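You operate a simulated robot arm through the tools that you are given. There is no shell and no other tool. Be economical: measure what you need, move in short steps, check, and stop when the job is done.

You are at the controls of a simulated two-armed robot. One attempt, no reset.

## Task
Take the blue tea towel from the top of washer two and lay it out flat on the top of washer one.

It is judged by the outcome, as a careful person would: the job done as asked, and still so three seconds after it is handed in. It fails if anything else is knocked over, pushed out of place, dropped, spilled or broken. Flat cloth is picked up by pressing the open fingertips on it (5 to 10 N) and closing them slowly along it; thin cloth reads only 2 to 8 mm in the jaws.

## Robot
Two 7-joint arms with two-finger parallel grippers on one trunk, on a base that drives. Base frame: it is fixed to the floor where the robot stands at the start and does not move with it; the origin is under the middle of the robot, x ahead of it, y to its left, z up. Readings come in m, degrees, newtons and seconds.
The left shoulder is at the start at [0.05, 0.168, 1.032], the right one opposite. Places, roughly: top of washer one [0.7, 0.4, 0.8]. Payload 1.57 kg a hand.
Tool frame (each hand has its own): the origin (TCP) lies between the finger pads and is the grasp point; the fingertips stand 0.03 m ahead of it; z points along the fingers, y is the line along which they close. Largest opening 0.08 m; finger width 0.017, thickness 0.012; the body of the gripper, 0.04 by 0.082 m, starts 0.08 m behind the TCP.
Orientation is that of the tool frame in the base frame, as a unit quaternion [x, y, z, w]. With the fingers straight down and closing along the base's y, the tool's x points along the base's -x, its y along +y and its z along -z.

## Interface
- The arms move only by the tool servo_tool. It takes "left_commands", "right_commands" or both (then of equal length, played together; a hand with none holds still); each is a list of rows, each a list of 7 numbers: the turn, a rotation vector about the tool's x, y, z in degrees, then the shift along the tool's x, y, z in m, then the gripper command, from -1 (fully open) to 1 (shut), values between in proportion. In form: [[ax, ay, az, dx, dy, dz, gripper], ...]. A call has 1 to 8 rows; each row is the pose to reach, as a shift and turn from the pose commanded when the call began, along the tool's axes at that moment. A row lasts 0.2 s, in which the tool goes at most 0.05 m and 8.6 degrees; a call with a longer step from one row to the next is refused whole, and so is a gripper value outside its range. A pose out of reach is approached as far as the arm can. The call stops where the force on the tool passes 40 N (or 10 N more than at its start, if that is more) or the arm is blocked; 0.2 s more then pass. The fingers move at their own pace (about 0.045 m/s each) and stop on an object; they squeeze with about 37 N. The grip force told is the motor's: it shows also when the fingers shut on nothing. Time passes only in rows, and 0.2 s behind the last, so rows that repeat a pose let the fingers close. The reply holds the time, the measured pose of the TCP, the force on the tool along the base axes, the opening and the grip force, in the units named above and with some noise, with the torque about the TCP (base axes, N m) and any sound that the robot's microphone picked up, and new pictures: "show" is both (left out), scene, wrist or none (wrist: the cameras of the hands that moved).
- Cameras (640 x 400 px; columns grow to the right, rows downward): "scene" is now at [0.1313, 0.0061, 1.26]; the picture's right is [0.08, -1.00, 0.00], its down [-0.39, -0.03, -0.92] and it looks along [0.92, 0.08, -0.39] (base axes); focal length 257 px, centre (320, 200). "left" rides on the left gripper at [0.072, 0.007, -0.122] in its tool frame; the picture's right is [-0.09, 1.00, 0.00], its down [-0.84, -0.08, -0.54] and it looks along [-0.54, -0.05, 0.84] (tool axes); focal length 238 px, centre (320, 200). "right" rides on the right gripper at [0.072, -0.007, -0.122] in its tool frame; the picture's right is [0.09, 1.00, 0.00], its down [-0.84, 0.08, -0.54] and it looks along [-0.54, 0.05, 0.84] (tool axes); focal length 238 px, centre (320, 200).
- lift_body(by): slides the trunk up (or, below 0, down) by that many m; the arms and the scene camera ride with it, the base frame stays. It gives what a move gives, with no picture.
- base_move(legs): drives the robot by 1 to 6 legs, each [ahead, left, turn to the left] in m, m and degrees, along the robot's own axes; the way and the turn of a leg run together, so that a leg with both is an arc; at most 1.5 m and 180 degrees a leg. The arms and the cameras ride along, it lands a little off, and it stops where it bumps. It gives what a move gives, and a new picture of the scene camera.
- head_to(pan, tilt): turns the head with the scene camera to pan (to the left, within 80 degrees either way) and tilt (down, from -29 to 69), counted from straight ahead of the robot. It gives what a move gives, and a new picture of the scene camera.
- pixel_to_xyz(camera, pixels): for up to 12 pixels [column, row] of the newest picture of that camera ("zoom" is the newest enlarged one), the place [x, y, z] in the base frame of the surface seen there, good to about 0.002 m. It takes no simulated time.
- enlarge(camera, box): a new picture of the part [left, top, right, bottom] of that camera's present view, enlarged. It takes no simulated time.
- close_job(): hands the job in; it is judged then, once.

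Go step by step. Measure first, check grasps and placings, and put right what went wrong. The budget is 80 turns and 260 pictures, counting those below and the enlarged ones. Unless the task says otherwise, let go and move clear before handing in, and close with one line.

The tools are called after "Call:" by a JSON object that holds its "api" and its "payload". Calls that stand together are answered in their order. servo_tool: Moves the arms, as the interface text tells. Its arguments: {"type":"object","properties":{"left_commands":{"type":"array","items":{"type":"array","items":{"type":"number"}}},"right_commands":{"type":"array","items":{"type":"array","items":{"type":"number"}}},"show":{"type":"string","enum":["both","scene","wrist","none"]}},"required":[]} The other tools are called the same way: lift_body (by) slides the trunk up or down; base_move (legs) drives the base; head_to (pan, tilt) turns the head that bears the scene camera; pixel_to_xyz (camera, pixels) gives the place of the surface under pixels of a picture; enlarge (camera, box) takes an enlarged picture of a part of a camera's view; close_job () hands the job in.

At the start:

```text
clock: 0.0
left_position: [0.4281, 0.3092, 1.12]
left_orientation: [0.0, 1.0, 0.0, 0.001]
left_contact_force: [0.5, -0.3, -0.7]
left_ft_torque: [-0.02, 0.01, -0.01]
left_width: 0.0799
left_gripper_force: 0.0
right_position: [0.4033, -0.08, 1.182]
right_orientation: [0.0, 1.0, 0.001, 0.0]
right_contact_force: [0.4, 0.4, -0.4]
right_ft_torque: [-0.01, 0.03, -0.04]
right_width: 0.0803
right_gripper_force: 0.1
trunk travel left (down, up): [-0.2, 0.243]
robot x, y, heading: [0.0041, -0.0017, 0.0]
head pan, tilt: [4.7, 23.0]
```

scene: 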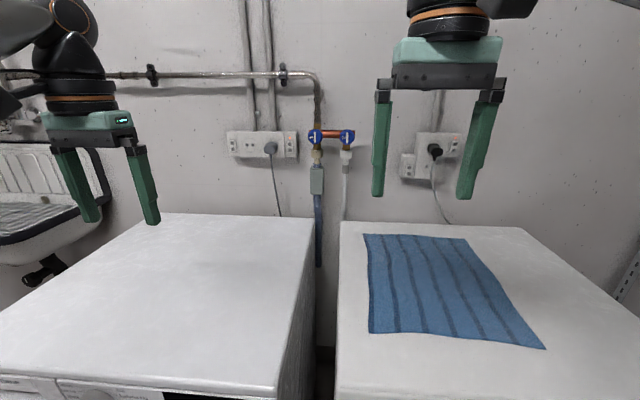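
right: 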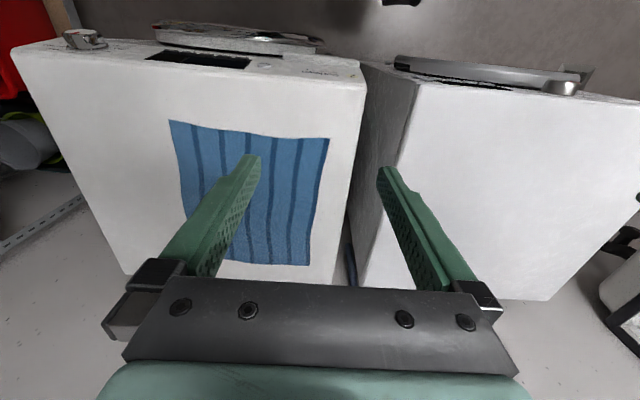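
left: 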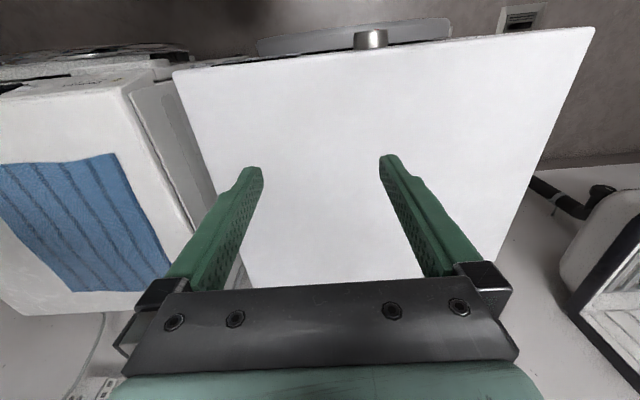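

The blue towel lies on the right-hand washer (scene corners near (364,234), (466,238), (545,349), (370,333)). I measure its corners and both washer tops.

Call:
{"api": "pixel_to_xyz", "payload": {"camera": "scene", "pixels": [[365, 235], [465, 239], [543, 348], [371, 332], [435, 285], [342, 224], [520, 229], [338, 395], [312, 220], [165, 215], [278, 388], [10, 315]]}}

Call:
{"api": "enlarge", "payload": {"camera": "scene", "box": [330, 210, 570, 360]}}

```text
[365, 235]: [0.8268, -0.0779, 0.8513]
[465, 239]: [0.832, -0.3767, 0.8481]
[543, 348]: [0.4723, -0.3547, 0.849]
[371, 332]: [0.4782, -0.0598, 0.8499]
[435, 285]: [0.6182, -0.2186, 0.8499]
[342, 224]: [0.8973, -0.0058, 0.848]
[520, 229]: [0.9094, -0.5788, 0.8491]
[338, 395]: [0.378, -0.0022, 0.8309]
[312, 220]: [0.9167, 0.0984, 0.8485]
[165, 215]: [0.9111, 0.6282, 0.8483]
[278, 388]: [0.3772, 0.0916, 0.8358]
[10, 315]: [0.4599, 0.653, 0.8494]
```

```text
2.67 times, centred on (450, 285) of scene
```

zoom: 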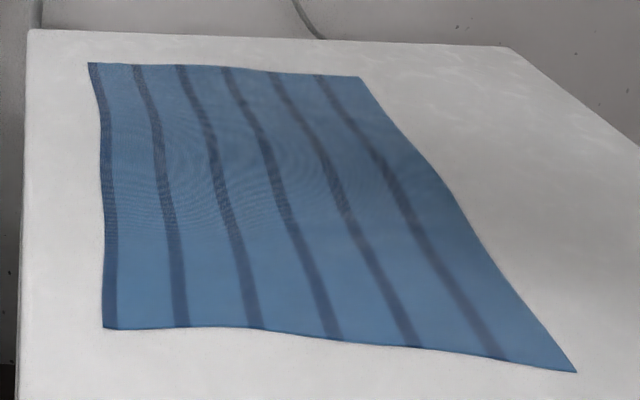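

The towel spans x 0.475 to 0.83 and y −0.07 to −0.37 at z≈0.849, and washer one spans y 0.09 to 0.65. I'll drive right to centre on the towel and tilt the head down to see the clearance.

Call:
{"api": "base_move", "payload": {"legs": [[0, -0.21, 0]]}}

Call:
{"api": "head_to", "payload": {"pan": 0, "tilt": 50}}

```text
clock: 1.6
left_position: [0.428, 0.1013, 1.1206]
left_orientation: [-0.002, 1.0, 0.0, 0.0]
left_contact_force: [0.4, -1.5, 0.1]
left_ft_torque: [0.01, 0.01, 0.01]
left_width: 0.08
left_gripper_force: 0.0
right_position: [0.4029, -0.2891, 1.1824]
right_orientation: [-0.001, 1.0, 0.001, 0.0]
right_contact_force: [0.5, 0.0, -0.4]
right_ft_torque: [0.02, 0.01, -0.01]
right_width: 0.0801
right_gripper_force: 0.1
trunk travel left (down, up): [-0.2, 0.243]
robot x, y, heading: [-0.0002, -0.2101, 0.2]
head pan, tilt: [4.7, 23.0]
```

scene: 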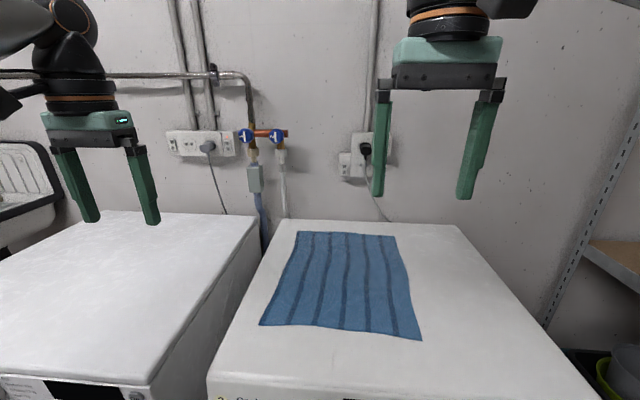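

```text
clock: 2.5
left_position: [0.4275, 0.1009, 1.119]
left_orientation: [-0.002, 1.0, 0.0, 0.001]
left_contact_force: [0.2, -0.4, 0.0]
left_ft_torque: [0.01, -0.02, -0.03]
left_width: 0.0803
left_gripper_force: 0.0
right_position: [0.4031, -0.288, 1.1827]
right_orientation: [-0.001, 1.0, 0.0, -0.001]
right_contact_force: [0.6, 0.5, 0.2]
right_ft_torque: [-0.02, 0.0, 0.0]
right_width: 0.0797
right_gripper_force: 0.1
trunk travel left (down, up): [-0.2, 0.243]
robot x, y, heading: [0.0009, -0.2088, 0.3]
head pan, tilt: [0.0, 50.0]
```

scene: 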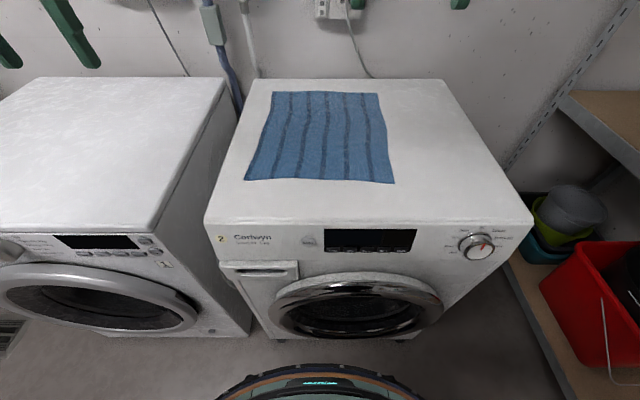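

The base's front is visible at the bottom (320,365). I measure the clearance and the near towel edge exactly.

Call:
{"api": "pixel_to_xyz", "payload": {"camera": "scene", "pixels": [[320, 366], [355, 338], [365, 285], [246, 178], [392, 181], [256, 178], [382, 181], [320, 180], [273, 94], [378, 95], [320, 95], [215, 221]]}}

```text
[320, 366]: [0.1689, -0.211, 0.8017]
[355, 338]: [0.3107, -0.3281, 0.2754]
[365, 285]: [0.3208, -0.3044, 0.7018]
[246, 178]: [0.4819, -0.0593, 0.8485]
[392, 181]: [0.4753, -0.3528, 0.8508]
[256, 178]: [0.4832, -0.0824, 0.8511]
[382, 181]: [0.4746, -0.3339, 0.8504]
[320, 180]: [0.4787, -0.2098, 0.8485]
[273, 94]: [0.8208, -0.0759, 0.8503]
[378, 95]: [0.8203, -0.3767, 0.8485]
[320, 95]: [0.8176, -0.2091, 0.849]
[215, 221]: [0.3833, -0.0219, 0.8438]
```

Reach is fine from here. I bring both hands over the near corners, half open (0.04), stopping about 3 cm above the cloth.

Call:
{"api": "servo_tool", "payload": {"left_commands": [[0, 0, 0, -0.009, -0.027, 0.03, 0], [0, 0, 0, -0.018, -0.055, 0.06, 0], [0, 0, 0, -0.028, -0.082, 0.09, 0], [0, 0, 0, -0.037, -0.109, 0.12, 0], [0, 0, 0, -0.046, -0.137, 0.15, 0], [0, 0, 0, -0.056, -0.164, 0.18, 0], [0, 0, 0, -0.065, -0.191, 0.209, 0], [0, 0, 0, -0.065, -0.191, 0.209, 0]], "right_commands": [[0, 0, 0, -0.012, -0.005, 0.039, 0], [0, 0, 0, -0.024, -0.011, 0.078, 0], [0, 0, 0, -0.036, -0.016, 0.117, 0], [0, 0, 0, -0.048, -0.021, 0.156, 0], [0, 0, 0, -0.06, -0.026, 0.195, 0], [0, 0, 0, -0.072, -0.032, 0.234, 0], [0, 0, 0, -0.084, -0.037, 0.273, 0], [0, 0, 0, -0.084, -0.037, 0.273, 0]]}}

```text
clock: 4.3
left_position: [0.4659, -0.0535, 0.9098]
left_orientation: [-0.002, 1.0, 0.0, 0.0]
left_contact_force: [0.3, -0.7, -0.2]
left_ft_torque: [0.04, 0.0, 0.02]
left_width: 0.0402
left_gripper_force: 0.1
left hand out of reach, approached as far as the arm can: row 6, 7, 8
right_position: [0.4873, -0.3219, 0.9094]
right_orientation: [0.0, 1.0, 0.001, 0.002]
right_contact_force: [1.0, 1.1, 1.3]
right_ft_torque: [0.0, 0.02, 0.01]
right_width: 0.0401
right_gripper_force: 0.0
trunk travel left (down, up): [-0.2, 0.243]
robot x, y, heading: [-0.0002, -0.2115, 0.2]
head pan, tilt: [0.0, 50.0]
```

scene: 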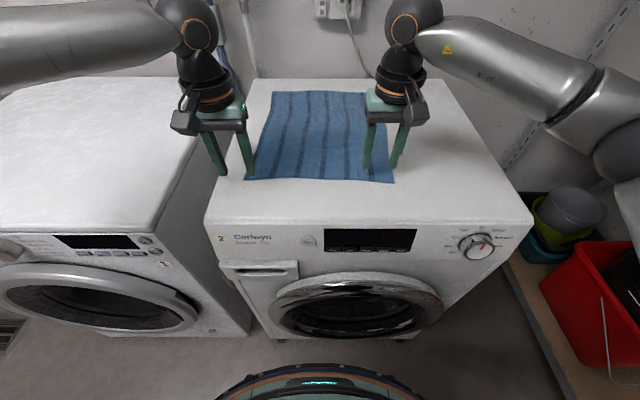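
right: 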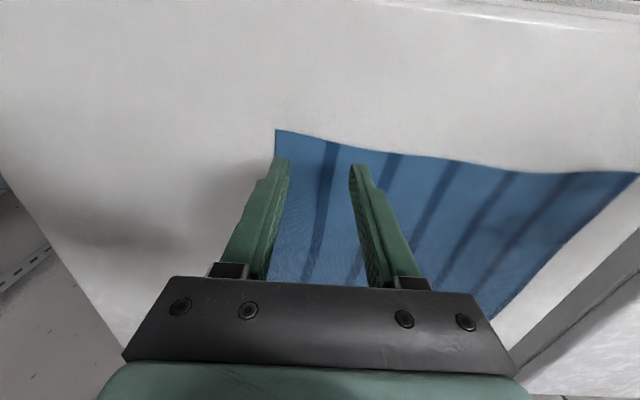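
left: 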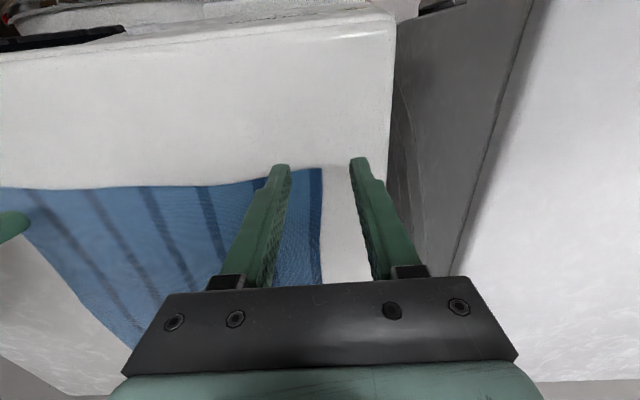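

The right hand is in place over its corner, and the left stopped short at (0.466, −0.054). I nudge the left on its own via a slightly raised path.

Call:
{"api": "servo_tool", "payload": {"left_commands": [[0, 0, 0, 0, 0, -0.03, 0], [0, 0, 0, -0.01, -0.015, -0.03, 0], [0, 0, 0, -0.02, -0.03, -0.03, 0], [0, 0, 0, -0.026, -0.038, -0.03, 0], [0, 0, 0, -0.026, -0.038, 0, 0]], "show": "none"}}

```text
clock: 5.5
left_position: [0.464, -0.056, 0.912]
left_orientation: [-0.001, 1.0, -0.002, 0.001]
left_contact_force: [0.1, -0.3, 0.0]
left_ft_torque: [0.03, -0.03, -0.03]
left_width: 0.0401
left_gripper_force: 0.1
left hand out of reach, approached as far as the arm can: row 2, 3, 4, 5
right_position: [0.4862, -0.3204, 0.9095]
right_orientation: [-0.001, 1.0, 0.0, 0.0]
right_contact_force: [0.1, -0.8, 0.1]
right_ft_torque: [-0.01, 0.0, -0.01]
right_width: 0.0401
right_gripper_force: 0.0
trunk travel left (down, up): [-0.2, 0.243]
robot x, y, heading: [0.0036, -0.2074, -0.0]
head pan, tilt: [0.0, 50.0]
```

A joint limit seems likely, so I try the left hand with a yaw of about 20°.

Call:
{"api": "servo_tool", "payload": {"left_commands": [[0, 0, 8, 0, 0, 0, 0], [0, 0, 16, 0, 0, 0, 0], [0, 0, 20, -0.01, -0.01, 0, 0], [0, 0, 20, -0.02, -0.025, 0, 0], [0, 0, 20, -0.026, -0.034, 0, 0]], "show": "none"}}

```text
clock: 6.8
left_position: [0.4629, -0.0565, 0.9127]
left_orientation: [0.173, 0.985, -0.001, 0.001]
left_contact_force: [-0.2, 0.7, 0.5]
left_ft_torque: [-0.01, 0.01, -0.01]
left_width: 0.04
left_gripper_force: 0.1
left hand out of reach, approached as far as the arm can: row 3, 4, 5
right_position: [0.4861, -0.3219, 0.9092]
right_orientation: [0.0, 1.0, 0.0, 0.0]
right_contact_force: [0.4, -0.4, 0.4]
right_ft_torque: [-0.01, -0.03, 0.0]
right_width: 0.0397
right_gripper_force: 0.0
trunk travel left (down, up): [-0.2, 0.243]
robot x, y, heading: [-0.0004, -0.2098, 0.2]
head pan, tilt: [0.0, 50.0]
```

The yaw works but the shift still doesn't, so I test x and y separately to learn which limits.

Call:
{"api": "servo_tool", "payload": {"left_commands": [[0, 0, -8, -0.014, 0.005, 0, 0], [0, 0, -16, -0.028, 0.01, 0, 0], [0, 0, -20, 0, 0, 0, 0], [0, 0, -20, -0.005, -0.014, 0, 0], [0, 0, -20, -0.01, -0.028, 0, 0]], "show": "none"}}

```text
clock: 8.0
left_position: [0.4496, -0.065, 0.9108]
left_orientation: [-0.002, 1.0, -0.001, 0.001]
left_contact_force: [0.1, -0.4, 0.0]
left_ft_torque: [0.02, -0.01, -0.01]
left_width: 0.04
left_gripper_force: 0.0
left hand out of reach, approached as far as the arm can: row 1, 2, 4, 5
right_position: [0.4864, -0.3217, 0.9098]
right_orientation: [-0.001, 1.0, 0.0, 0.0]
right_contact_force: [-0.1, -0.3, 0.2]
right_ft_torque: [-0.02, -0.03, -0.03]
right_width: 0.04
right_gripper_force: 0.1
trunk travel left (down, up): [-0.2, 0.243]
robot x, y, heading: [0.0019, -0.2114, 0.1]
head pan, tilt: [0.0, 50.0]
```

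The left boundary depends on how far inward it reaches, so I move the base 0.06 right, which rides the hands along above the cloth.

Call:
{"api": "base_move", "payload": {"legs": [[0, -0.06, 0]]}}

```text
clock: 8.9
left_position: [0.4501, -0.1237, 0.9105]
left_orientation: [-0.001, 1.0, 0.001, 0.0]
left_contact_force: [0.0, 0.6, -0.2]
left_ft_torque: [0.01, 0.01, 0.01]
left_width: 0.0402
left_gripper_force: 0.1
right_position: [0.4867, -0.3803, 0.9097]
right_orientation: [-0.001, 1.0, 0.002, 0.0]
right_contact_force: [-0.5, -0.9, -0.5]
right_ft_torque: [0.02, 0.0, 0.01]
right_width: 0.0401
right_gripper_force: 0.2
trunk travel left (down, up): [-0.2, 0.243]
robot x, y, heading: [0.0012, -0.2671, 0.3]
head pan, tilt: [0.0, 50.0]
```

scene: 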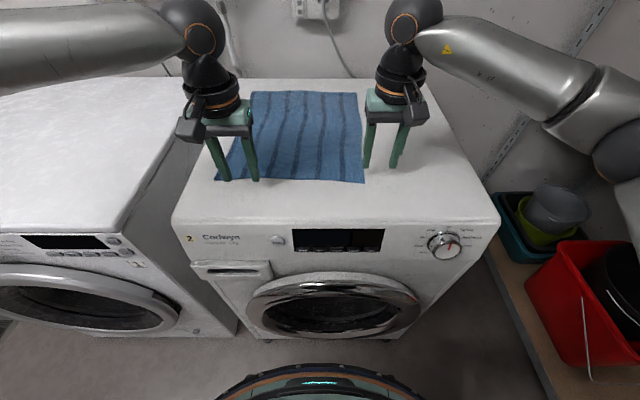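

Both hands rode along. Next I move them to the corner targets: left (0.492, −0.085), right (0.487, −0.325).

Call:
{"api": "servo_tool", "payload": {"left_commands": [[0, 0, 0, 0, 0.02, 0, 0], [0, 0, 0, -0.02, 0.039, 0, 0], [0, 0, 0, -0.042, 0.039, 0, 0], [0, 0, 0, -0.042, 0.039, 0, 0]], "right_commands": [[0, 0, 0, 0, 0.02, 0, 0], [0, 0, 0, 0, 0.04, 0, 0], [0, 0, 0, 0, 0.055, 0, 0], [0, 0, 0, 0, 0.055, 0, 0]], "show": "wrist"}}

```text
clock: 9.9
left_position: [0.4937, -0.0841, 0.9104]
left_orientation: [-0.001, 1.0, -0.001, 0.0]
left_contact_force: [-0.2, -0.2, -0.1]
left_ft_torque: [-0.02, 0.01, 0.0]
left_width: 0.0402
left_gripper_force: 0.0
right_position: [0.4845, -0.3239, 0.9111]
right_orientation: [0.0, 1.0, 0.0, 0.0]
right_contact_force: [-0.4, 0.4, -0.2]
right_ft_torque: [-0.03, 0.0, 0.0]
right_width: 0.0402
right_gripper_force: 0.0
trunk travel left (down, up): [-0.2, 0.243]
robot x, y, heading: [-0.0001, -0.2672, 0.1]
head pan, tilt: [0.0, 50.0]
```

right: 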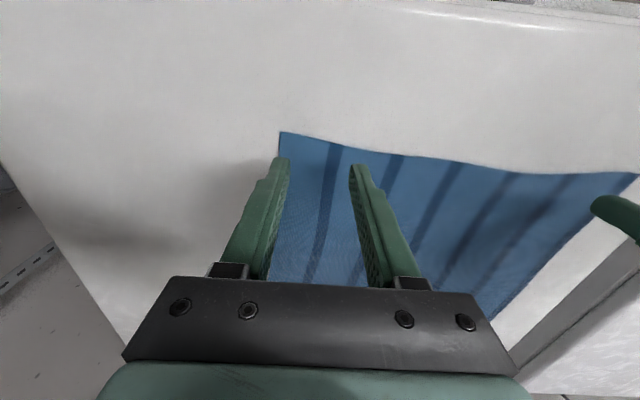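
left: 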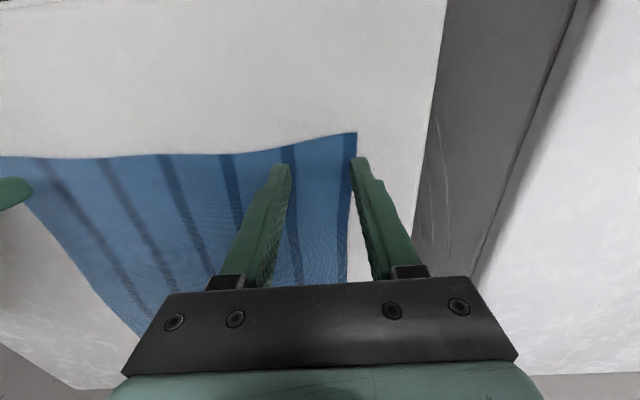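

Outer fingers sit right at the cloth's side edges, so I shift both 1 cm inward and descend to just above touch.

Call:
{"api": "servo_tool", "payload": {"left_commands": [[0, 0, 0, 0, -0.013, 0, 0], [0, 0, 0, 0, -0.013, 0.02, 0], [0, 0, 0, 0, -0.013, 0.028, 0], [0, 0, 0, 0, -0.013, 0.031, 0]], "right_commands": [[0, 0, 0, 0, 0.01, 0, 0], [0, 0, 0, 0, 0.01, 0.02, 0], [0, 0, 0, 0, 0.01, 0.028, 0], [0, 0, 0, 0, 0.01, 0.031, 0]], "show": "wrist"}}

```text
clock: 10.9
left_position: [0.4874, -0.0914, 0.8809]
left_orientation: [-0.001, 1.0, -0.003, 0.002]
left_contact_force: [0.4, 0.1, 3.1]
left_ft_torque: [0.08, -0.06, -0.04]
left_width: 0.0399
left_gripper_force: 0.1
left hand out of reach, approached as far as the arm can: row 1, 2, 3, 4
right_position: [0.4861, -0.3156, 0.8809]
right_orientation: [0.0, 1.0, 0.001, 0.002]
right_contact_force: [0.3, 0.8, 7.0]
right_ft_torque: [-0.05, -0.02, 0.03]
right_width: 0.0401
right_gripper_force: 0.1
trunk travel left (down, up): [-0.2, 0.243]
robot x, y, heading: [0.0013, -0.268, 0.1]
head pan, tilt: [0.0, 50.0]
```

right: 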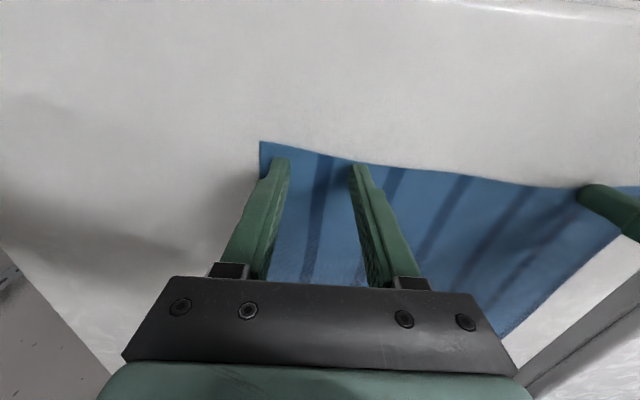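
left: 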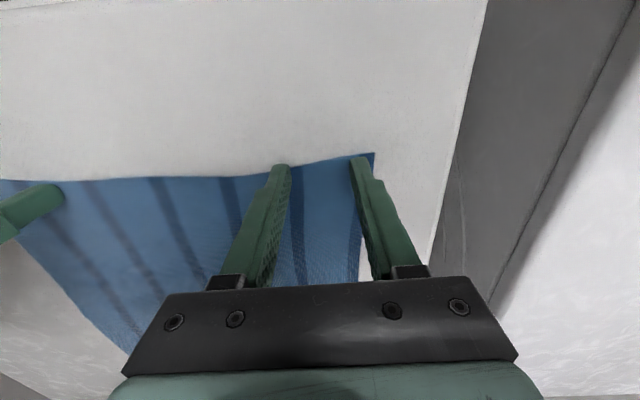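

Both hands press the cloth (left 3 N, right 7 N), with both fingers on it. I close slowly, pressing the left slightly more.

Call:
{"api": "servo_tool", "payload": {"left_commands": [[0, 0, 0, 0, 0, 0.001, 0.0], [0, 0, 0, 0, 0, 0.002, 0.1], [0, 0, 0, 0, 0, 0.002, 0.25], [0, 0, 0, 0, 0, 0.002, 0.4], [0, 0, 0, 0, 0, 0.002, 0.55], [0, 0, 0, 0, 0, 0.002, 0.7], [0, 0, 0, 0, 0, 0.002, 0.85], [0, 0, 0, 0, 0, 0.002, 1]], "right_commands": [[0, 0, 0, 0, 0, 0, 0.0], [0, 0, 0, 0, 0, 0, 0.1], [0, 0, 0, 0, 0, 0, 0.25], [0, 0, 0, 0, 0, 0, 0.4], [0, 0, 0, 0, 0, 0, 0.55], [0, 0, 0, 0, 0, 0, 0.7], [0, 0, 0, 0, 0, 0, 0.85], [0, 0, 0, 0, 0, 0, 1]], "show": "wrist"}}

```text
clock: 12.7
left_position: [0.4855, -0.0916, 0.8822]
left_orientation: [-0.001, 1.0, -0.002, 0.004]
left_contact_force: [0.3, -1.1, 22.4]
left_ft_torque: [0.02, 0.0, -0.04]
left_width: 0.0024
left_gripper_force: 18.5
right_position: [0.4851, -0.3158, 0.8817]
right_orientation: [0.0, 1.0, 0.001, 0.001]
right_contact_force: [1.0, 4.8, 8.6]
right_ft_torque: [0.12, 0.02, 0.01]
right_width: 0.0021
right_gripper_force: 17.9
trunk travel left (down, up): [-0.2, 0.243]
robot x, y, heading: [-0.0009, -0.2696, -0.1]
head pan, tilt: [0.0, 50.0]
```

right: 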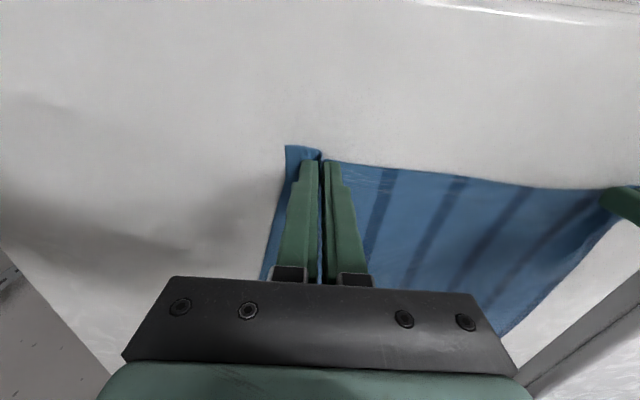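
left: 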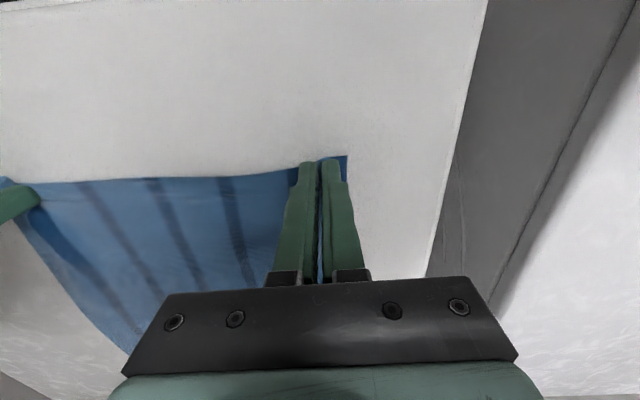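

Both jaws read about 2 mm with a fold of cloth between them. I lift both with the trunk by 0.1 and check the grip.

Call:
{"api": "lift_body", "payload": {"by": 0.1}}

Call:
{"api": "head_to", "payload": {"pan": 0, "tilt": 45}}

```text
clock: 14.0
left_position: [0.4871, -0.0912, 0.9795]
left_orientation: [-0.001, 1.0, -0.001, 0.0]
left_contact_force: [-0.2, -4.2, -0.3]
left_ft_torque: [-0.17, 0.0, -0.03]
left_width: 0.0019
left_gripper_force: 24.0
right_position: [0.4879, -0.3155, 0.9809]
right_orientation: [0.0, 1.0, 0.0, 0.0]
right_contact_force: [-0.2, 5.0, 0.0]
right_ft_torque: [0.13, 0.02, 0.02]
right_width: 0.0022
right_gripper_force: 23.8
trunk travel left (down, up): [-0.3, 0.143]
robot x, y, heading: [0.0003, -0.2691, 0.1]
head pan, tilt: [0.0, 50.0]
```

```text
clock: 14.7
left_position: [0.4867, -0.0897, 0.9789]
left_orientation: [-0.001, 1.0, -0.002, 0.001]
left_contact_force: [0.7, -5.1, -0.1]
left_ft_torque: [-0.12, -0.02, -0.02]
left_width: 0.0023
left_gripper_force: 24.0
right_position: [0.4861, -0.3147, 0.9812]
right_orientation: [-0.001, 1.0, 0.0, 0.0]
right_contact_force: [-0.6, 3.8, 0.4]
right_ft_torque: [0.12, 0.0, 0.02]
right_width: 0.0024
right_gripper_force: 24.1
trunk travel left (down, up): [-0.3, 0.143]
robot x, y, heading: [0.0008, -0.2702, 0.3]
head pan, tilt: [0.0, 45.0]
```

scene: 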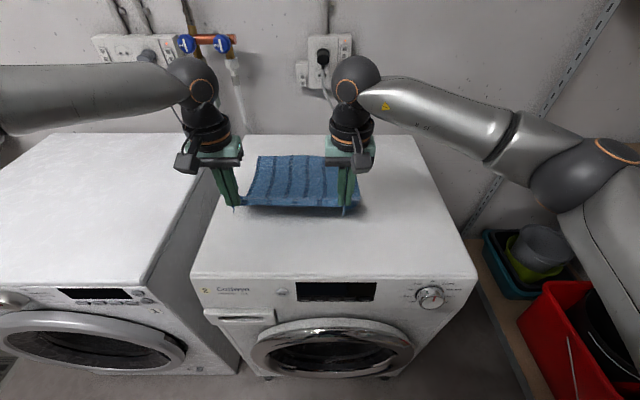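

The near edge is firmly held by both hands. I raise it further with the trunk, then the arms, until the towel hangs free.

Call:
{"api": "lift_body", "payload": {"by": 0.14}}

Call:
{"api": "servo_tool", "payload": {"left_commands": [[0, 0, 0, 0, 0, -0.03, 1], [0, 0, 0, 0, -0.001, -0.06, 1], [0, 0, 0, 0, -0.002, -0.09, 1], [0, 0, 0, 0, -0.002, -0.12, 1], [0, 0, 0, 0, -0.002, -0.14, 1], [0, 0, 0, 0, -0.002, -0.14, 1]], "right_commands": [[0, 0, 0, 0, 0, -0.03, 1], [0, 0, 0, 0, 0.001, -0.06, 1], [0, 0, 0, 0, 0.002, -0.09, 1], [0, 0, 0, 0, 0.002, -0.12, 1], [0, 0, 0, 0, 0.002, -0.14, 1], [0, 0, 0, 0, 0.002, -0.14, 1]]}}

```text
clock: 16.4
left_position: [0.4869, -0.0912, 1.1189]
left_orientation: [-0.001, 1.0, -0.001, 0.001]
left_contact_force: [0.2, -5.2, 0.8]
left_ft_torque: [-0.14, 0.0, -0.03]
left_width: 0.0021
left_gripper_force: 23.5
right_position: [0.4871, -0.3156, 1.1194]
right_orientation: [0.0, 1.0, 0.0, 0.0]
right_contact_force: [0.4, 4.1, -0.6]
right_ft_torque: [0.11, 0.0, 0.04]
right_width: 0.0023
right_gripper_force: 23.3
trunk travel left (down, up): [-0.44, 0.003]
robot x, y, heading: [-0.0051, -0.2646, -0.3]
head pan, tilt: [0.0, 45.0]
```

```text
clock: 17.8
left_position: [0.4799, -0.081, 1.2543]
left_orientation: [0.0, 1.0, -0.004, 0.002]
left_contact_force: [0.0, -15.8, 0.8]
left_ft_torque: [-0.49, 0.01, -0.13]
left_width: 0.0022
left_gripper_force: 23.6
left hand out of reach, approached as far as the arm can: row 4, 5, 6
right_position: [0.4876, -0.3131, 1.2607]
right_orientation: [-0.002, 1.0, 0.002, 0.0]
right_contact_force: [1.0, 16.0, 0.1]
right_ft_torque: [0.48, 0.0, 0.07]
right_width: 0.0022
right_gripper_force: 23.4
trunk travel left (down, up): [-0.44, 0.003]
robot x, y, heading: [0.0001, -0.2658, 0.2]
head pan, tilt: [0.0, 45.0]
```

scene: 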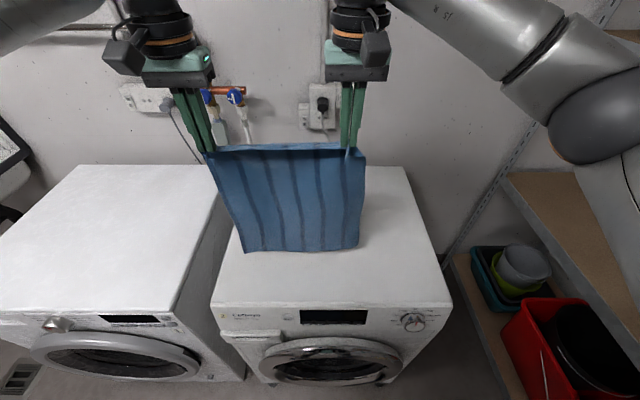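
right: 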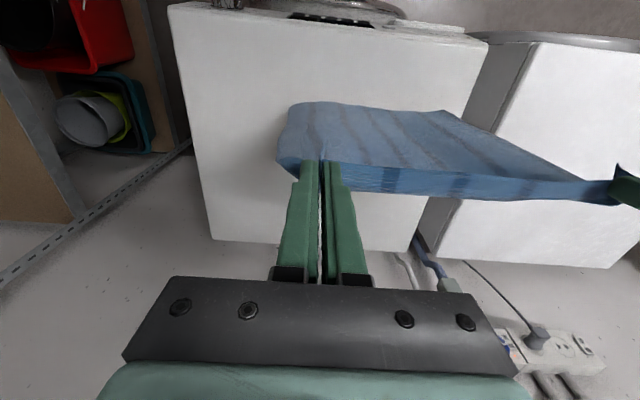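
left: 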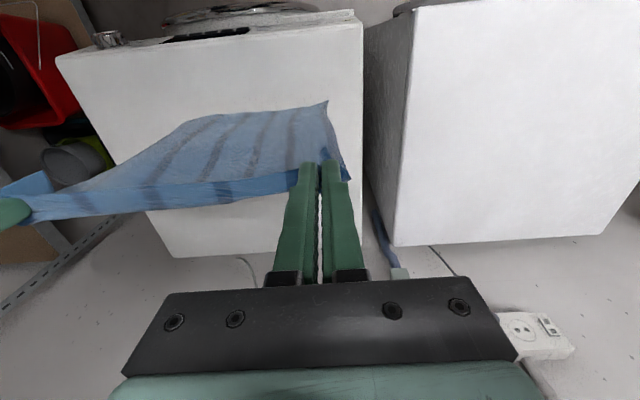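

The towel hangs free from both hands, but tension is 16 N, so I move the right hand 9 mm toward the left and look left for the drive.

Call:
{"api": "servo_tool", "payload": {"right_commands": [[0, 0, 0, 0, 0.005, 0, 1], [0, 0, 0, 0, 0.01, 0, 1]], "show": "none"}}

Call:
{"api": "head_to", "payload": {"pan": 60, "tilt": 35}}

```text
clock: 18.4
left_position: [0.4797, -0.0798, 1.254]
left_orientation: [-0.002, 1.0, -0.001, 0.002]
left_contact_force: [-0.1, -5.8, 0.4]
left_ft_torque: [-0.19, -0.04, -0.06]
left_width: 0.0022
left_gripper_force: 23.9
right_position: [0.4881, -0.3049, 1.2593]
right_orientation: [0.001, 1.0, -0.001, 0.0]
right_contact_force: [0.6, 6.7, -0.3]
right_ft_torque: [0.15, 0.02, 0.04]
right_width: 0.0023
right_gripper_force: 23.5
trunk travel left (down, up): [-0.44, 0.003]
robot x, y, heading: [-0.0015, -0.2682, 0.1]
head pan, tilt: [0.0, 45.0]
```

```text
clock: 19.7
left_position: [0.4806, -0.0814, 1.254]
left_orientation: [-0.002, 1.0, -0.003, 0.002]
left_contact_force: [0.3, -3.4, -0.1]
left_ft_torque: [-0.17, -0.05, -0.04]
left_width: 0.0022
left_gripper_force: 23.9
right_position: [0.4869, -0.3049, 1.2593]
right_orientation: [-0.001, 1.0, 0.0, -0.001]
right_contact_force: [-0.3, 4.5, 0.0]
right_ft_torque: [0.11, 0.01, 0.03]
right_width: 0.0022
right_gripper_force: 23.7
trunk travel left (down, up): [-0.44, 0.003]
robot x, y, heading: [-0.0002, -0.2669, -0.0]
head pan, tilt: [60.0, 35.0]
```

scene: 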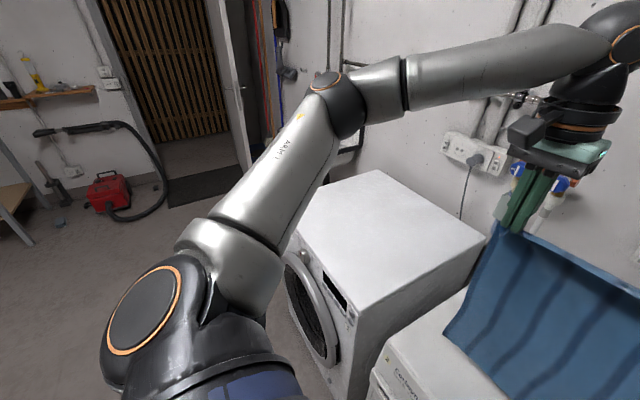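

The floor to the left is clear, but the elbow hides the sink. I measure the elbow's extent.

Call:
{"api": "pixel_to_xyz", "payload": {"camera": "scene", "pixels": [[315, 95], [345, 75], [352, 145], [340, 30], [300, 60], [380, 180]]}}

Call:
{"api": "head_to", "payload": {"pan": 30, "tilt": 25}}

```text
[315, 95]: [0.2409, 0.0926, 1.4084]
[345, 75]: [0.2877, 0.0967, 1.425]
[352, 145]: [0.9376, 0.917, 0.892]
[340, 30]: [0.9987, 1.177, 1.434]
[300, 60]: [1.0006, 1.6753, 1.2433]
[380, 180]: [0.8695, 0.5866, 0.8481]
```

```text
clock: 20.6
left_position: [0.4791, -0.0801, 1.2544]
left_orientation: [-0.002, 1.0, -0.002, 0.002]
left_contact_force: [0.8, -3.9, 0.6]
left_ft_torque: [-0.12, -0.01, -0.02]
left_width: 0.0019
left_gripper_force: 23.4
right_position: [0.4876, -0.305, 1.2585]
right_orientation: [-0.001, 1.0, 0.0, -0.001]
right_contact_force: [0.0, 4.4, -0.8]
right_ft_torque: [0.12, 0.0, -0.03]
right_width: 0.002
right_gripper_force: 23.9
trunk travel left (down, up): [-0.44, 0.003]
robot x, y, heading: [0.0001, -0.2709, 0.1]
head pan, tilt: [30.0, 25.0]
```

scene: 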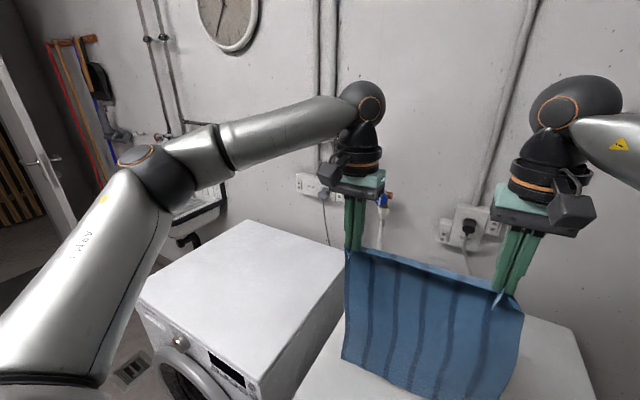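

The elbow is at y≈0.09, z 1.41, so there is ample room on the left. I drive 0.565 m left.

Call:
{"api": "base_move", "payload": {"legs": [[0, 0.28, 0], [0, 0.285, 0]]}}

Call:
{"api": "head_to", "payload": {"pan": 0, "tilt": 42}}

```text
clock: 24.1
left_position: [0.4757, 0.4817, 1.2544]
left_orientation: [-0.005, 1.0, -0.003, 0.002]
left_contact_force: [-0.3, -3.9, -0.2]
left_ft_torque: [-0.14, -0.01, 0.0]
left_width: 0.0022
left_gripper_force: 23.3
right_position: [0.4846, 0.2574, 1.2604]
right_orientation: [-0.004, 1.0, 0.0, 0.0]
right_contact_force: [0.6, 3.4, 0.2]
right_ft_torque: [0.13, 0.02, -0.03]
right_width: 0.002
right_gripper_force: 24.3
trunk travel left (down, up): [-0.44, 0.003]
robot x, y, heading: [-0.0037, 0.2909, 0.2]
head pan, tilt: [30.0, 25.0]
```

scene: 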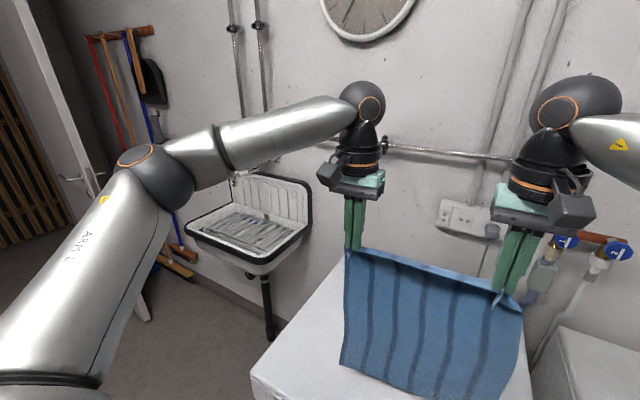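

```text
clock: 25.1
left_position: [0.4751, 0.4798, 1.254]
left_orientation: [-0.005, 1.0, -0.003, 0.002]
left_contact_force: [-0.3, -3.4, -0.5]
left_ft_torque: [-0.11, -0.03, 0.0]
left_width: 0.0022
left_gripper_force: 23.4
right_position: [0.4853, 0.2571, 1.2592]
right_orientation: [-0.004, 1.0, 0.002, 0.0]
right_contact_force: [0.4, 3.6, -0.4]
right_ft_torque: [0.11, -0.01, 0.02]
right_width: 0.0023
right_gripper_force: 23.4
trunk travel left (down, up): [-0.44, 0.003]
robot x, y, heading: [-0.0072, 0.2897, 0.7]
head pan, tilt: [0.0, 42.0]
```

scene: 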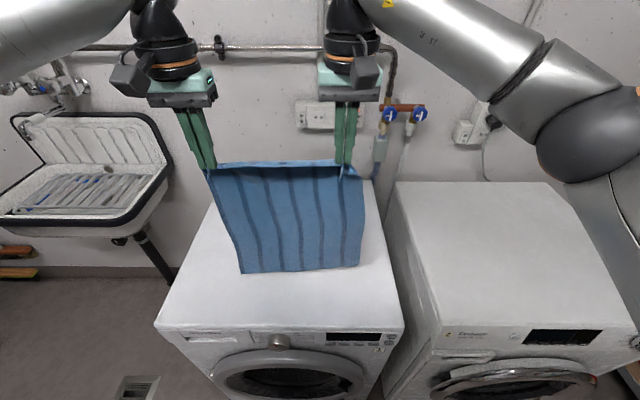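

The towel hangs centred over washer one (hands at y 0.48 and 0.257). To gain reach I pitch both hands forward about 40° while moving them 0.1 ahead.

Call:
{"api": "servo_tool", "payload": {"left_commands": [[0, -8, 0, 0, 0, 0, 1], [0, -16, 0, -0.01, 0, 0, 1], [0, -24, 0, -0.03, 0, 0, 1], [0, -32, 0, -0.055, 0, 0, 1], [0, -40, 0, -0.08, 0, 0, 1], [0, -40, 0, -0.1, 0, 0, 1], [0, -40, 0, -0.1, 0, 0, 1]], "right_commands": [[0, -8, 0, 0, 0, 0, 1], [0, -16, 0, -0.01, 0, 0, 1], [0, -24, 0, -0.03, 0, 0, 1], [0, -32, 0, -0.055, 0, 0, 1], [0, -40, 0, -0.08, 0, 0, 1], [0, -40, 0, -0.1, 0, 0, 1], [0, -40, 0, -0.1, 0, 0, 1]], "show": "scene"}}

```text
clock: 26.7
left_position: [0.576, 0.4797, 1.2562]
left_orientation: [-0.005, 0.939, -0.001, 0.345]
left_contact_force: [-0.3, -2.6, -0.1]
left_ft_torque: [-0.09, 0.01, -0.06]
left_width: 0.002
left_gripper_force: 23.3
right_position: [0.5849, 0.2558, 1.2593]
right_orientation: [-0.004, 0.939, 0.002, 0.343]
right_contact_force: [0.4, 2.5, -0.7]
right_ft_torque: [0.07, 0.0, 0.05]
right_width: 0.0022
right_gripper_force: 23.6
trunk travel left (down, up): [-0.44, 0.003]
robot x, y, heading: [-0.0023, 0.2932, 0.5]
head pan, tilt: [0.0, 42.0]
```

scene: 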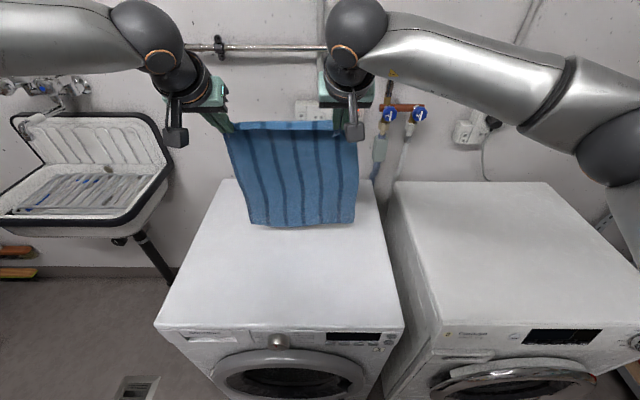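

Reach improved a lot. I pitch a further 24° and move another 0.2 ahead.

Call:
{"api": "servo_tool", "payload": {"left_commands": [[0, -8, 0, -0.031, 0, 0.026, 1], [0, -16, 0, -0.061, 0, 0.051, 1], [0, -24, 0, -0.092, 0, 0.077, 1], [0, -24, 0, -0.123, 0, 0.103, 1], [0, -24, 0, -0.153, 0, 0.129, 1], [0, -24, 0, -0.153, 0, 0.129, 1], [0, -24, 0, -0.153, 0, 0.129, 1]], "right_commands": [[0, -8, 0, -0.031, 0, 0.026, 1], [0, -16, 0, -0.061, 0, 0.051, 1], [0, -24, 0, -0.092, 0, 0.077, 1], [0, -24, 0, -0.123, 0, 0.103, 1], [0, -24, 0, -0.153, 0, 0.129, 1], [0, -24, 0, -0.153, 0, 0.129, 1], [0, -24, 0, -0.153, 0, 0.129, 1]], "show": "scene"}}

```text
clock: 28.3
left_position: [0.711, 0.508, 1.2586]
left_orientation: [0.006, 0.846, -0.008, 0.533]
left_contact_force: [10.0, -33.5, -0.7]
left_ft_torque: [-0.26, -0.01, -1.02]
left_width: 0.0048
left_gripper_force: 25.3
left hand out of reach, approached as far as the arm can: row 3, 4, 5, 6, 7
right_position: [0.7755, 0.274, 1.2577]
right_orientation: [-0.016, 0.847, 0.011, 0.531]
right_contact_force: [-8.6, 33.2, 0.7]
right_ft_torque: [0.36, 0.09, 1.08]
right_width: 0.0027
right_gripper_force: 24.5
right hand out of reach, approached as far as the arm can: row 5, 6, 7
trunk travel left (down, up): [-0.44, 0.003]
robot x, y, heading: [-0.0037, 0.2876, 0.5]
head pan, tilt: [0.0, 42.0]
```

scene: 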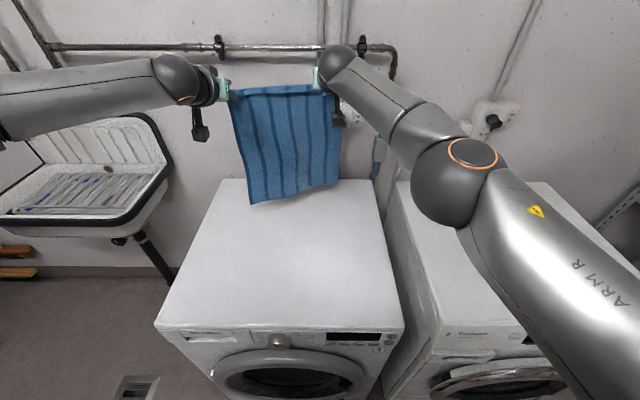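

The left reached its limit at x 0.711 and tension rose to 33 N, so I bring the right hand back level with it right away.

Call:
{"api": "servo_tool", "payload": {"right_commands": [[0, 0, 0, 0.013, 0.003, -0.027, 1], [0, 0, 0, 0.026, 0.008, -0.054, 1], [0, 0, 0, 0.026, 0.008, -0.054, 1]], "show": "scene"}}

```text
clock: 29.1
left_position: [0.7112, 0.5186, 1.2576]
left_orientation: [-0.006, 0.847, 0.001, 0.532]
left_contact_force: [0.4, 0.4, -0.2]
left_ft_torque: [0.02, 0.0, 0.01]
left_width: 0.0
left_gripper_force: 21.6
right_position: [0.7209, 0.2657, 1.2608]
right_orientation: [-0.002, 0.848, 0.001, 0.53]
right_contact_force: [0.1, 0.4, -0.8]
right_ft_torque: [-0.03, 0.0, -0.01]
right_width: 0.002
right_gripper_force: 23.8
trunk travel left (down, up): [-0.44, 0.003]
robot x, y, heading: [-0.0055, 0.2944, 0.6]
head pan, tilt: [0.0, 42.0]
```

scene: 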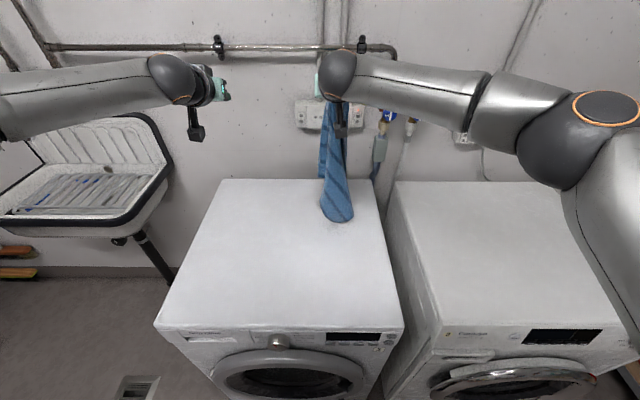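

The left corner slipped out and the towel now hangs from the right hand alone. I look closely to see how it hangs before recovering.

Call:
{"api": "enlarge", "payload": {"camera": "scene", "box": [270, 70, 400, 240]}}

Call:
{"api": "enlarge", "payload": {"camera": "left", "box": [0, 0, 640, 400]}}

Call:
{"api": "enlarge", "payload": {"camera": "right", "box": [0, 0, 640, 400]}}

```text
2.35 times, centred on (335, 155) of scene
```

zoom: 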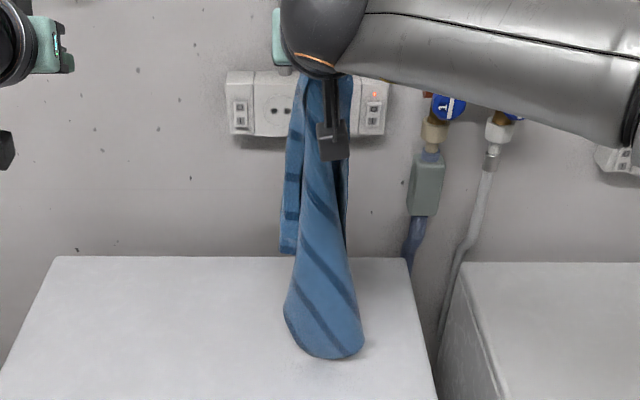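

```text
1.00 times, centred on (320, 200) of left
```

zoom: 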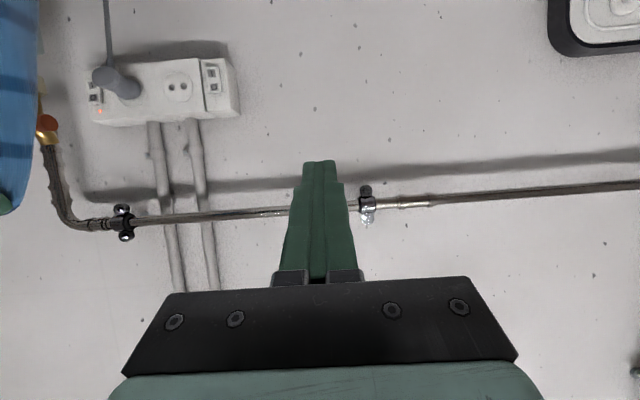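

```text
1.00 times, centred on (320, 200) of right
```

zoom: 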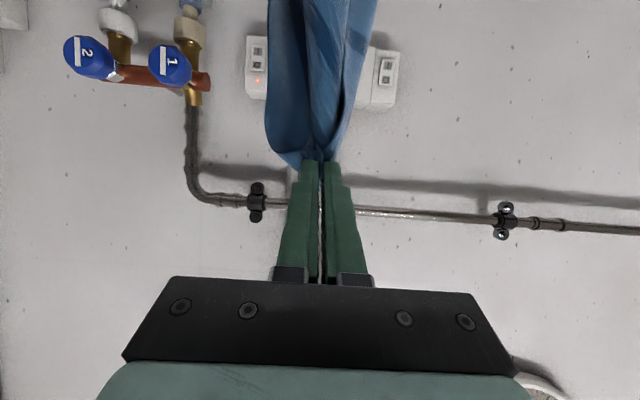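

The right hand holds one corner firmly and a flap with a free corner hangs at its left (zoom (288,250)). I bring the right hand back nearer the robot with less pitch, and the left hand back and open, so the free corner can be taken in reach.

Call:
{"api": "servo_tool", "payload": {"left_commands": [[0, 5, 0, 0.015, 0.01, -0.03, 1], [0, 10, 0, 0.03, 0.02, -0.06, 1], [0, 15, 0, 0.045, 0.03, -0.09, 1], [0, 20, 0, 0.06, 0.04, -0.12, 0.5], [0, 24, 0, 0.075, 0.05, -0.15, 0], [0, 24, 0, 0.088, 0.05, -0.18, -0.2]], "right_commands": [[0, 5, 0, 0.015, 0.01, -0.03, 1], [0, 10, 0, 0.03, 0.02, -0.06, 1], [0, 15, 0, 0.045, 0.03, -0.09, 1], [0, 20, 0, 0.06, 0.04, -0.12, 1], [0, 24, 0, 0.075, 0.05, -0.15, 1], [0, 24, 0, 0.088, 0.05, -0.18, 1]]}}

```text
clock: 30.5
left_position: [0.5073, 0.5695, 1.2575]
left_orientation: [-0.006, 0.939, 0.0, 0.343]
left_contact_force: [0.3, -0.4, 0.0]
left_ft_torque: [-0.03, -0.03, 0.02]
left_width: 0.0481
left_gripper_force: 0.0
right_position: [0.5187, 0.3139, 1.2559]
right_orientation: [-0.004, 0.94, 0.002, 0.341]
right_contact_force: [-0.1, -0.4, -0.1]
right_ft_torque: [0.03, 0.02, 0.01]
right_width: 0.0023
right_gripper_force: 23.2
trunk travel left (down, up): [-0.44, 0.003]
robot x, y, heading: [-0.0056, 0.2907, 0.4]
head pan, tilt: [0.0, 42.0]
```

scene: 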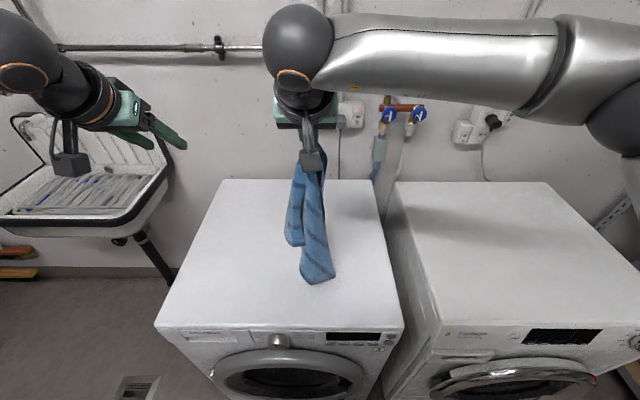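
right: 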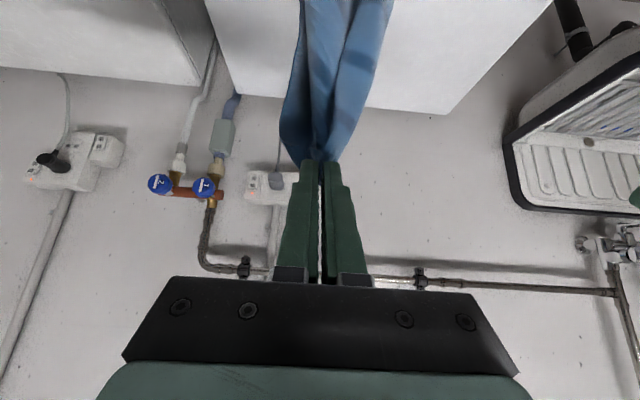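
left: 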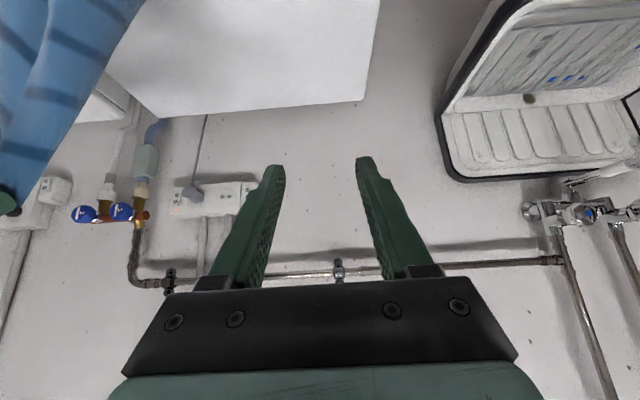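

The flap at left ends near (295,245). I zoom and measure it.

Call:
{"api": "enlarge", "payload": {"camera": "scene", "box": [250, 140, 370, 290]}}

Call:
{"api": "pixel_to_xyz", "payload": {"camera": "scene", "pixels": [[295, 240], [291, 225], [303, 235], [297, 200], [315, 240], [318, 278], [306, 270], [310, 190], [322, 190]]}}

```text
2.67 times, centred on (310, 215) of scene
```

zoom: 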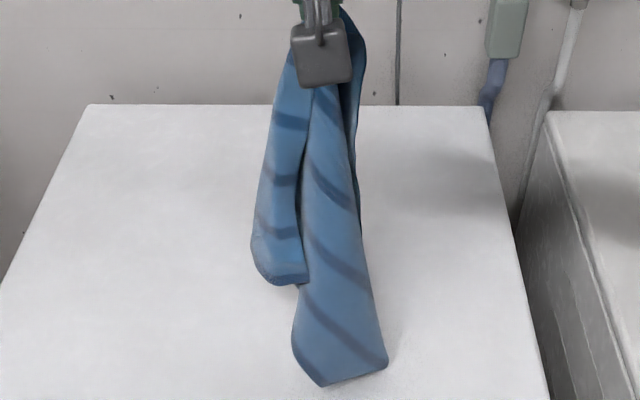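

```text
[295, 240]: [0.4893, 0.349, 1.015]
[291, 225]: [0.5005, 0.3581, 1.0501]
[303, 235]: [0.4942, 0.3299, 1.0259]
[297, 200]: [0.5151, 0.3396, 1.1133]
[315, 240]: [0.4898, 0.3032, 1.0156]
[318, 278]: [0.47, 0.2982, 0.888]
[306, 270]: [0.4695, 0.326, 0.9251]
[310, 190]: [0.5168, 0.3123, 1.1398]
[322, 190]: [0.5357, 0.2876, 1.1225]
```

The left flap is the near-edge strip, ending at about (0.485, 0.345, 1.0), and its stripes run across it, so its tip is the lost corner. I bring the left hand to that height with fingers level, then yaw it toward the flap.

Call:
{"api": "servo_tool", "payload": {"left_commands": [[0, -8, 0, 0.025, 0, 0.029, -1], [0, -16, 0, 0.05, 0, 0.058, -1], [0, -24, 0, 0.075, 0, 0.087, -1], [0, -32, 0, 0.1, 0, 0.116, -1], [0, -40, 0, 0.125, 0, 0.145, -1], [0, -48, 0, 0.148, 0, 0.176, -1], [0, -50, 0, 0.148, 0, 0.176, -1]], "show": "none"}}

Call:
{"api": "servo_tool", "payload": {"left_commands": [[8, 0, 0, 0, 0, 0, -1], [16, 0, 0, 0, 0, 0, -1], [24, 0, 0, 0, 0, 0, -1], [32, 0, 0, 0, 0, 0, -1], [40, 0, 0, 0, 0, 0, -1], [48, 0, 0, 0, 0, 0, -1], [56, 0, 0, 0, 0, 0, -1], [60, 0, 0, 0, 0, 0, -1]]}}

```text
clock: 32.1
left_position: [0.5071, 0.5883, 1.0843]
left_orientation: [-0.005, 0.706, 0.002, 0.708]
left_contact_force: [0.0, -1.0, -0.9]
left_ft_torque: [0.0, 0.03, -0.01]
left_width: 0.08
left_gripper_force: 0.1
left hand out of reach, approached as far as the arm can: row 6, 7
right_position: [0.5202, 0.3136, 1.2569]
right_orientation: [-0.003, 0.94, 0.002, 0.342]
right_contact_force: [0.3, 0.0, -0.9]
right_ft_torque: [-0.04, 0.01, -0.02]
right_width: 0.0018
right_gripper_force: 24.0
trunk travel left (down, up): [-0.44, 0.003]
robot x, y, heading: [-0.004, 0.291, 0.6]
head pan, tilt: [0.0, 42.0]
```

```text
clock: 33.9
left_position: [0.3885, 0.4969, 1.0687]
left_orientation: [0.351, 0.607, -0.334, 0.63]
left_contact_force: [-0.7, 0.5, -0.3]
left_ft_torque: [0.02, 0.0, -0.01]
left_width: 0.0799
left_gripper_force: 0.1
left hand out of reach, approached as far as the arm can: row 4, 5, 6, 7, 8
right_position: [0.5205, 0.3154, 1.2551]
right_orientation: [-0.004, 0.94, 0.001, 0.342]
right_contact_force: [0.3, 0.0, 0.3]
right_ft_torque: [-0.04, -0.01, 0.0]
right_width: 0.0021
right_gripper_force: 24.1
trunk travel left (down, up): [-0.44, 0.003]
robot x, y, heading: [-0.0045, 0.2925, 0.5]
head pan, tilt: [0.0, 42.0]
```

scene: 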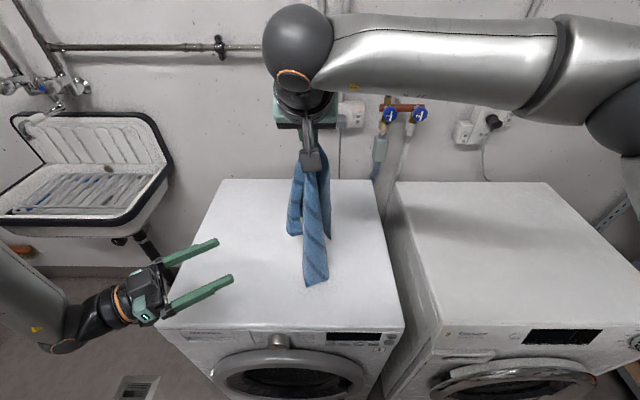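
left: 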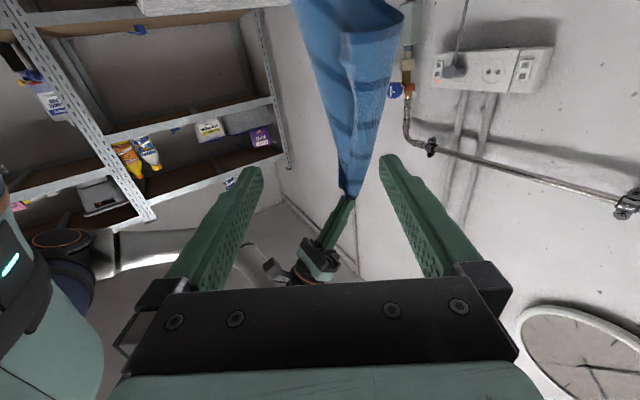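

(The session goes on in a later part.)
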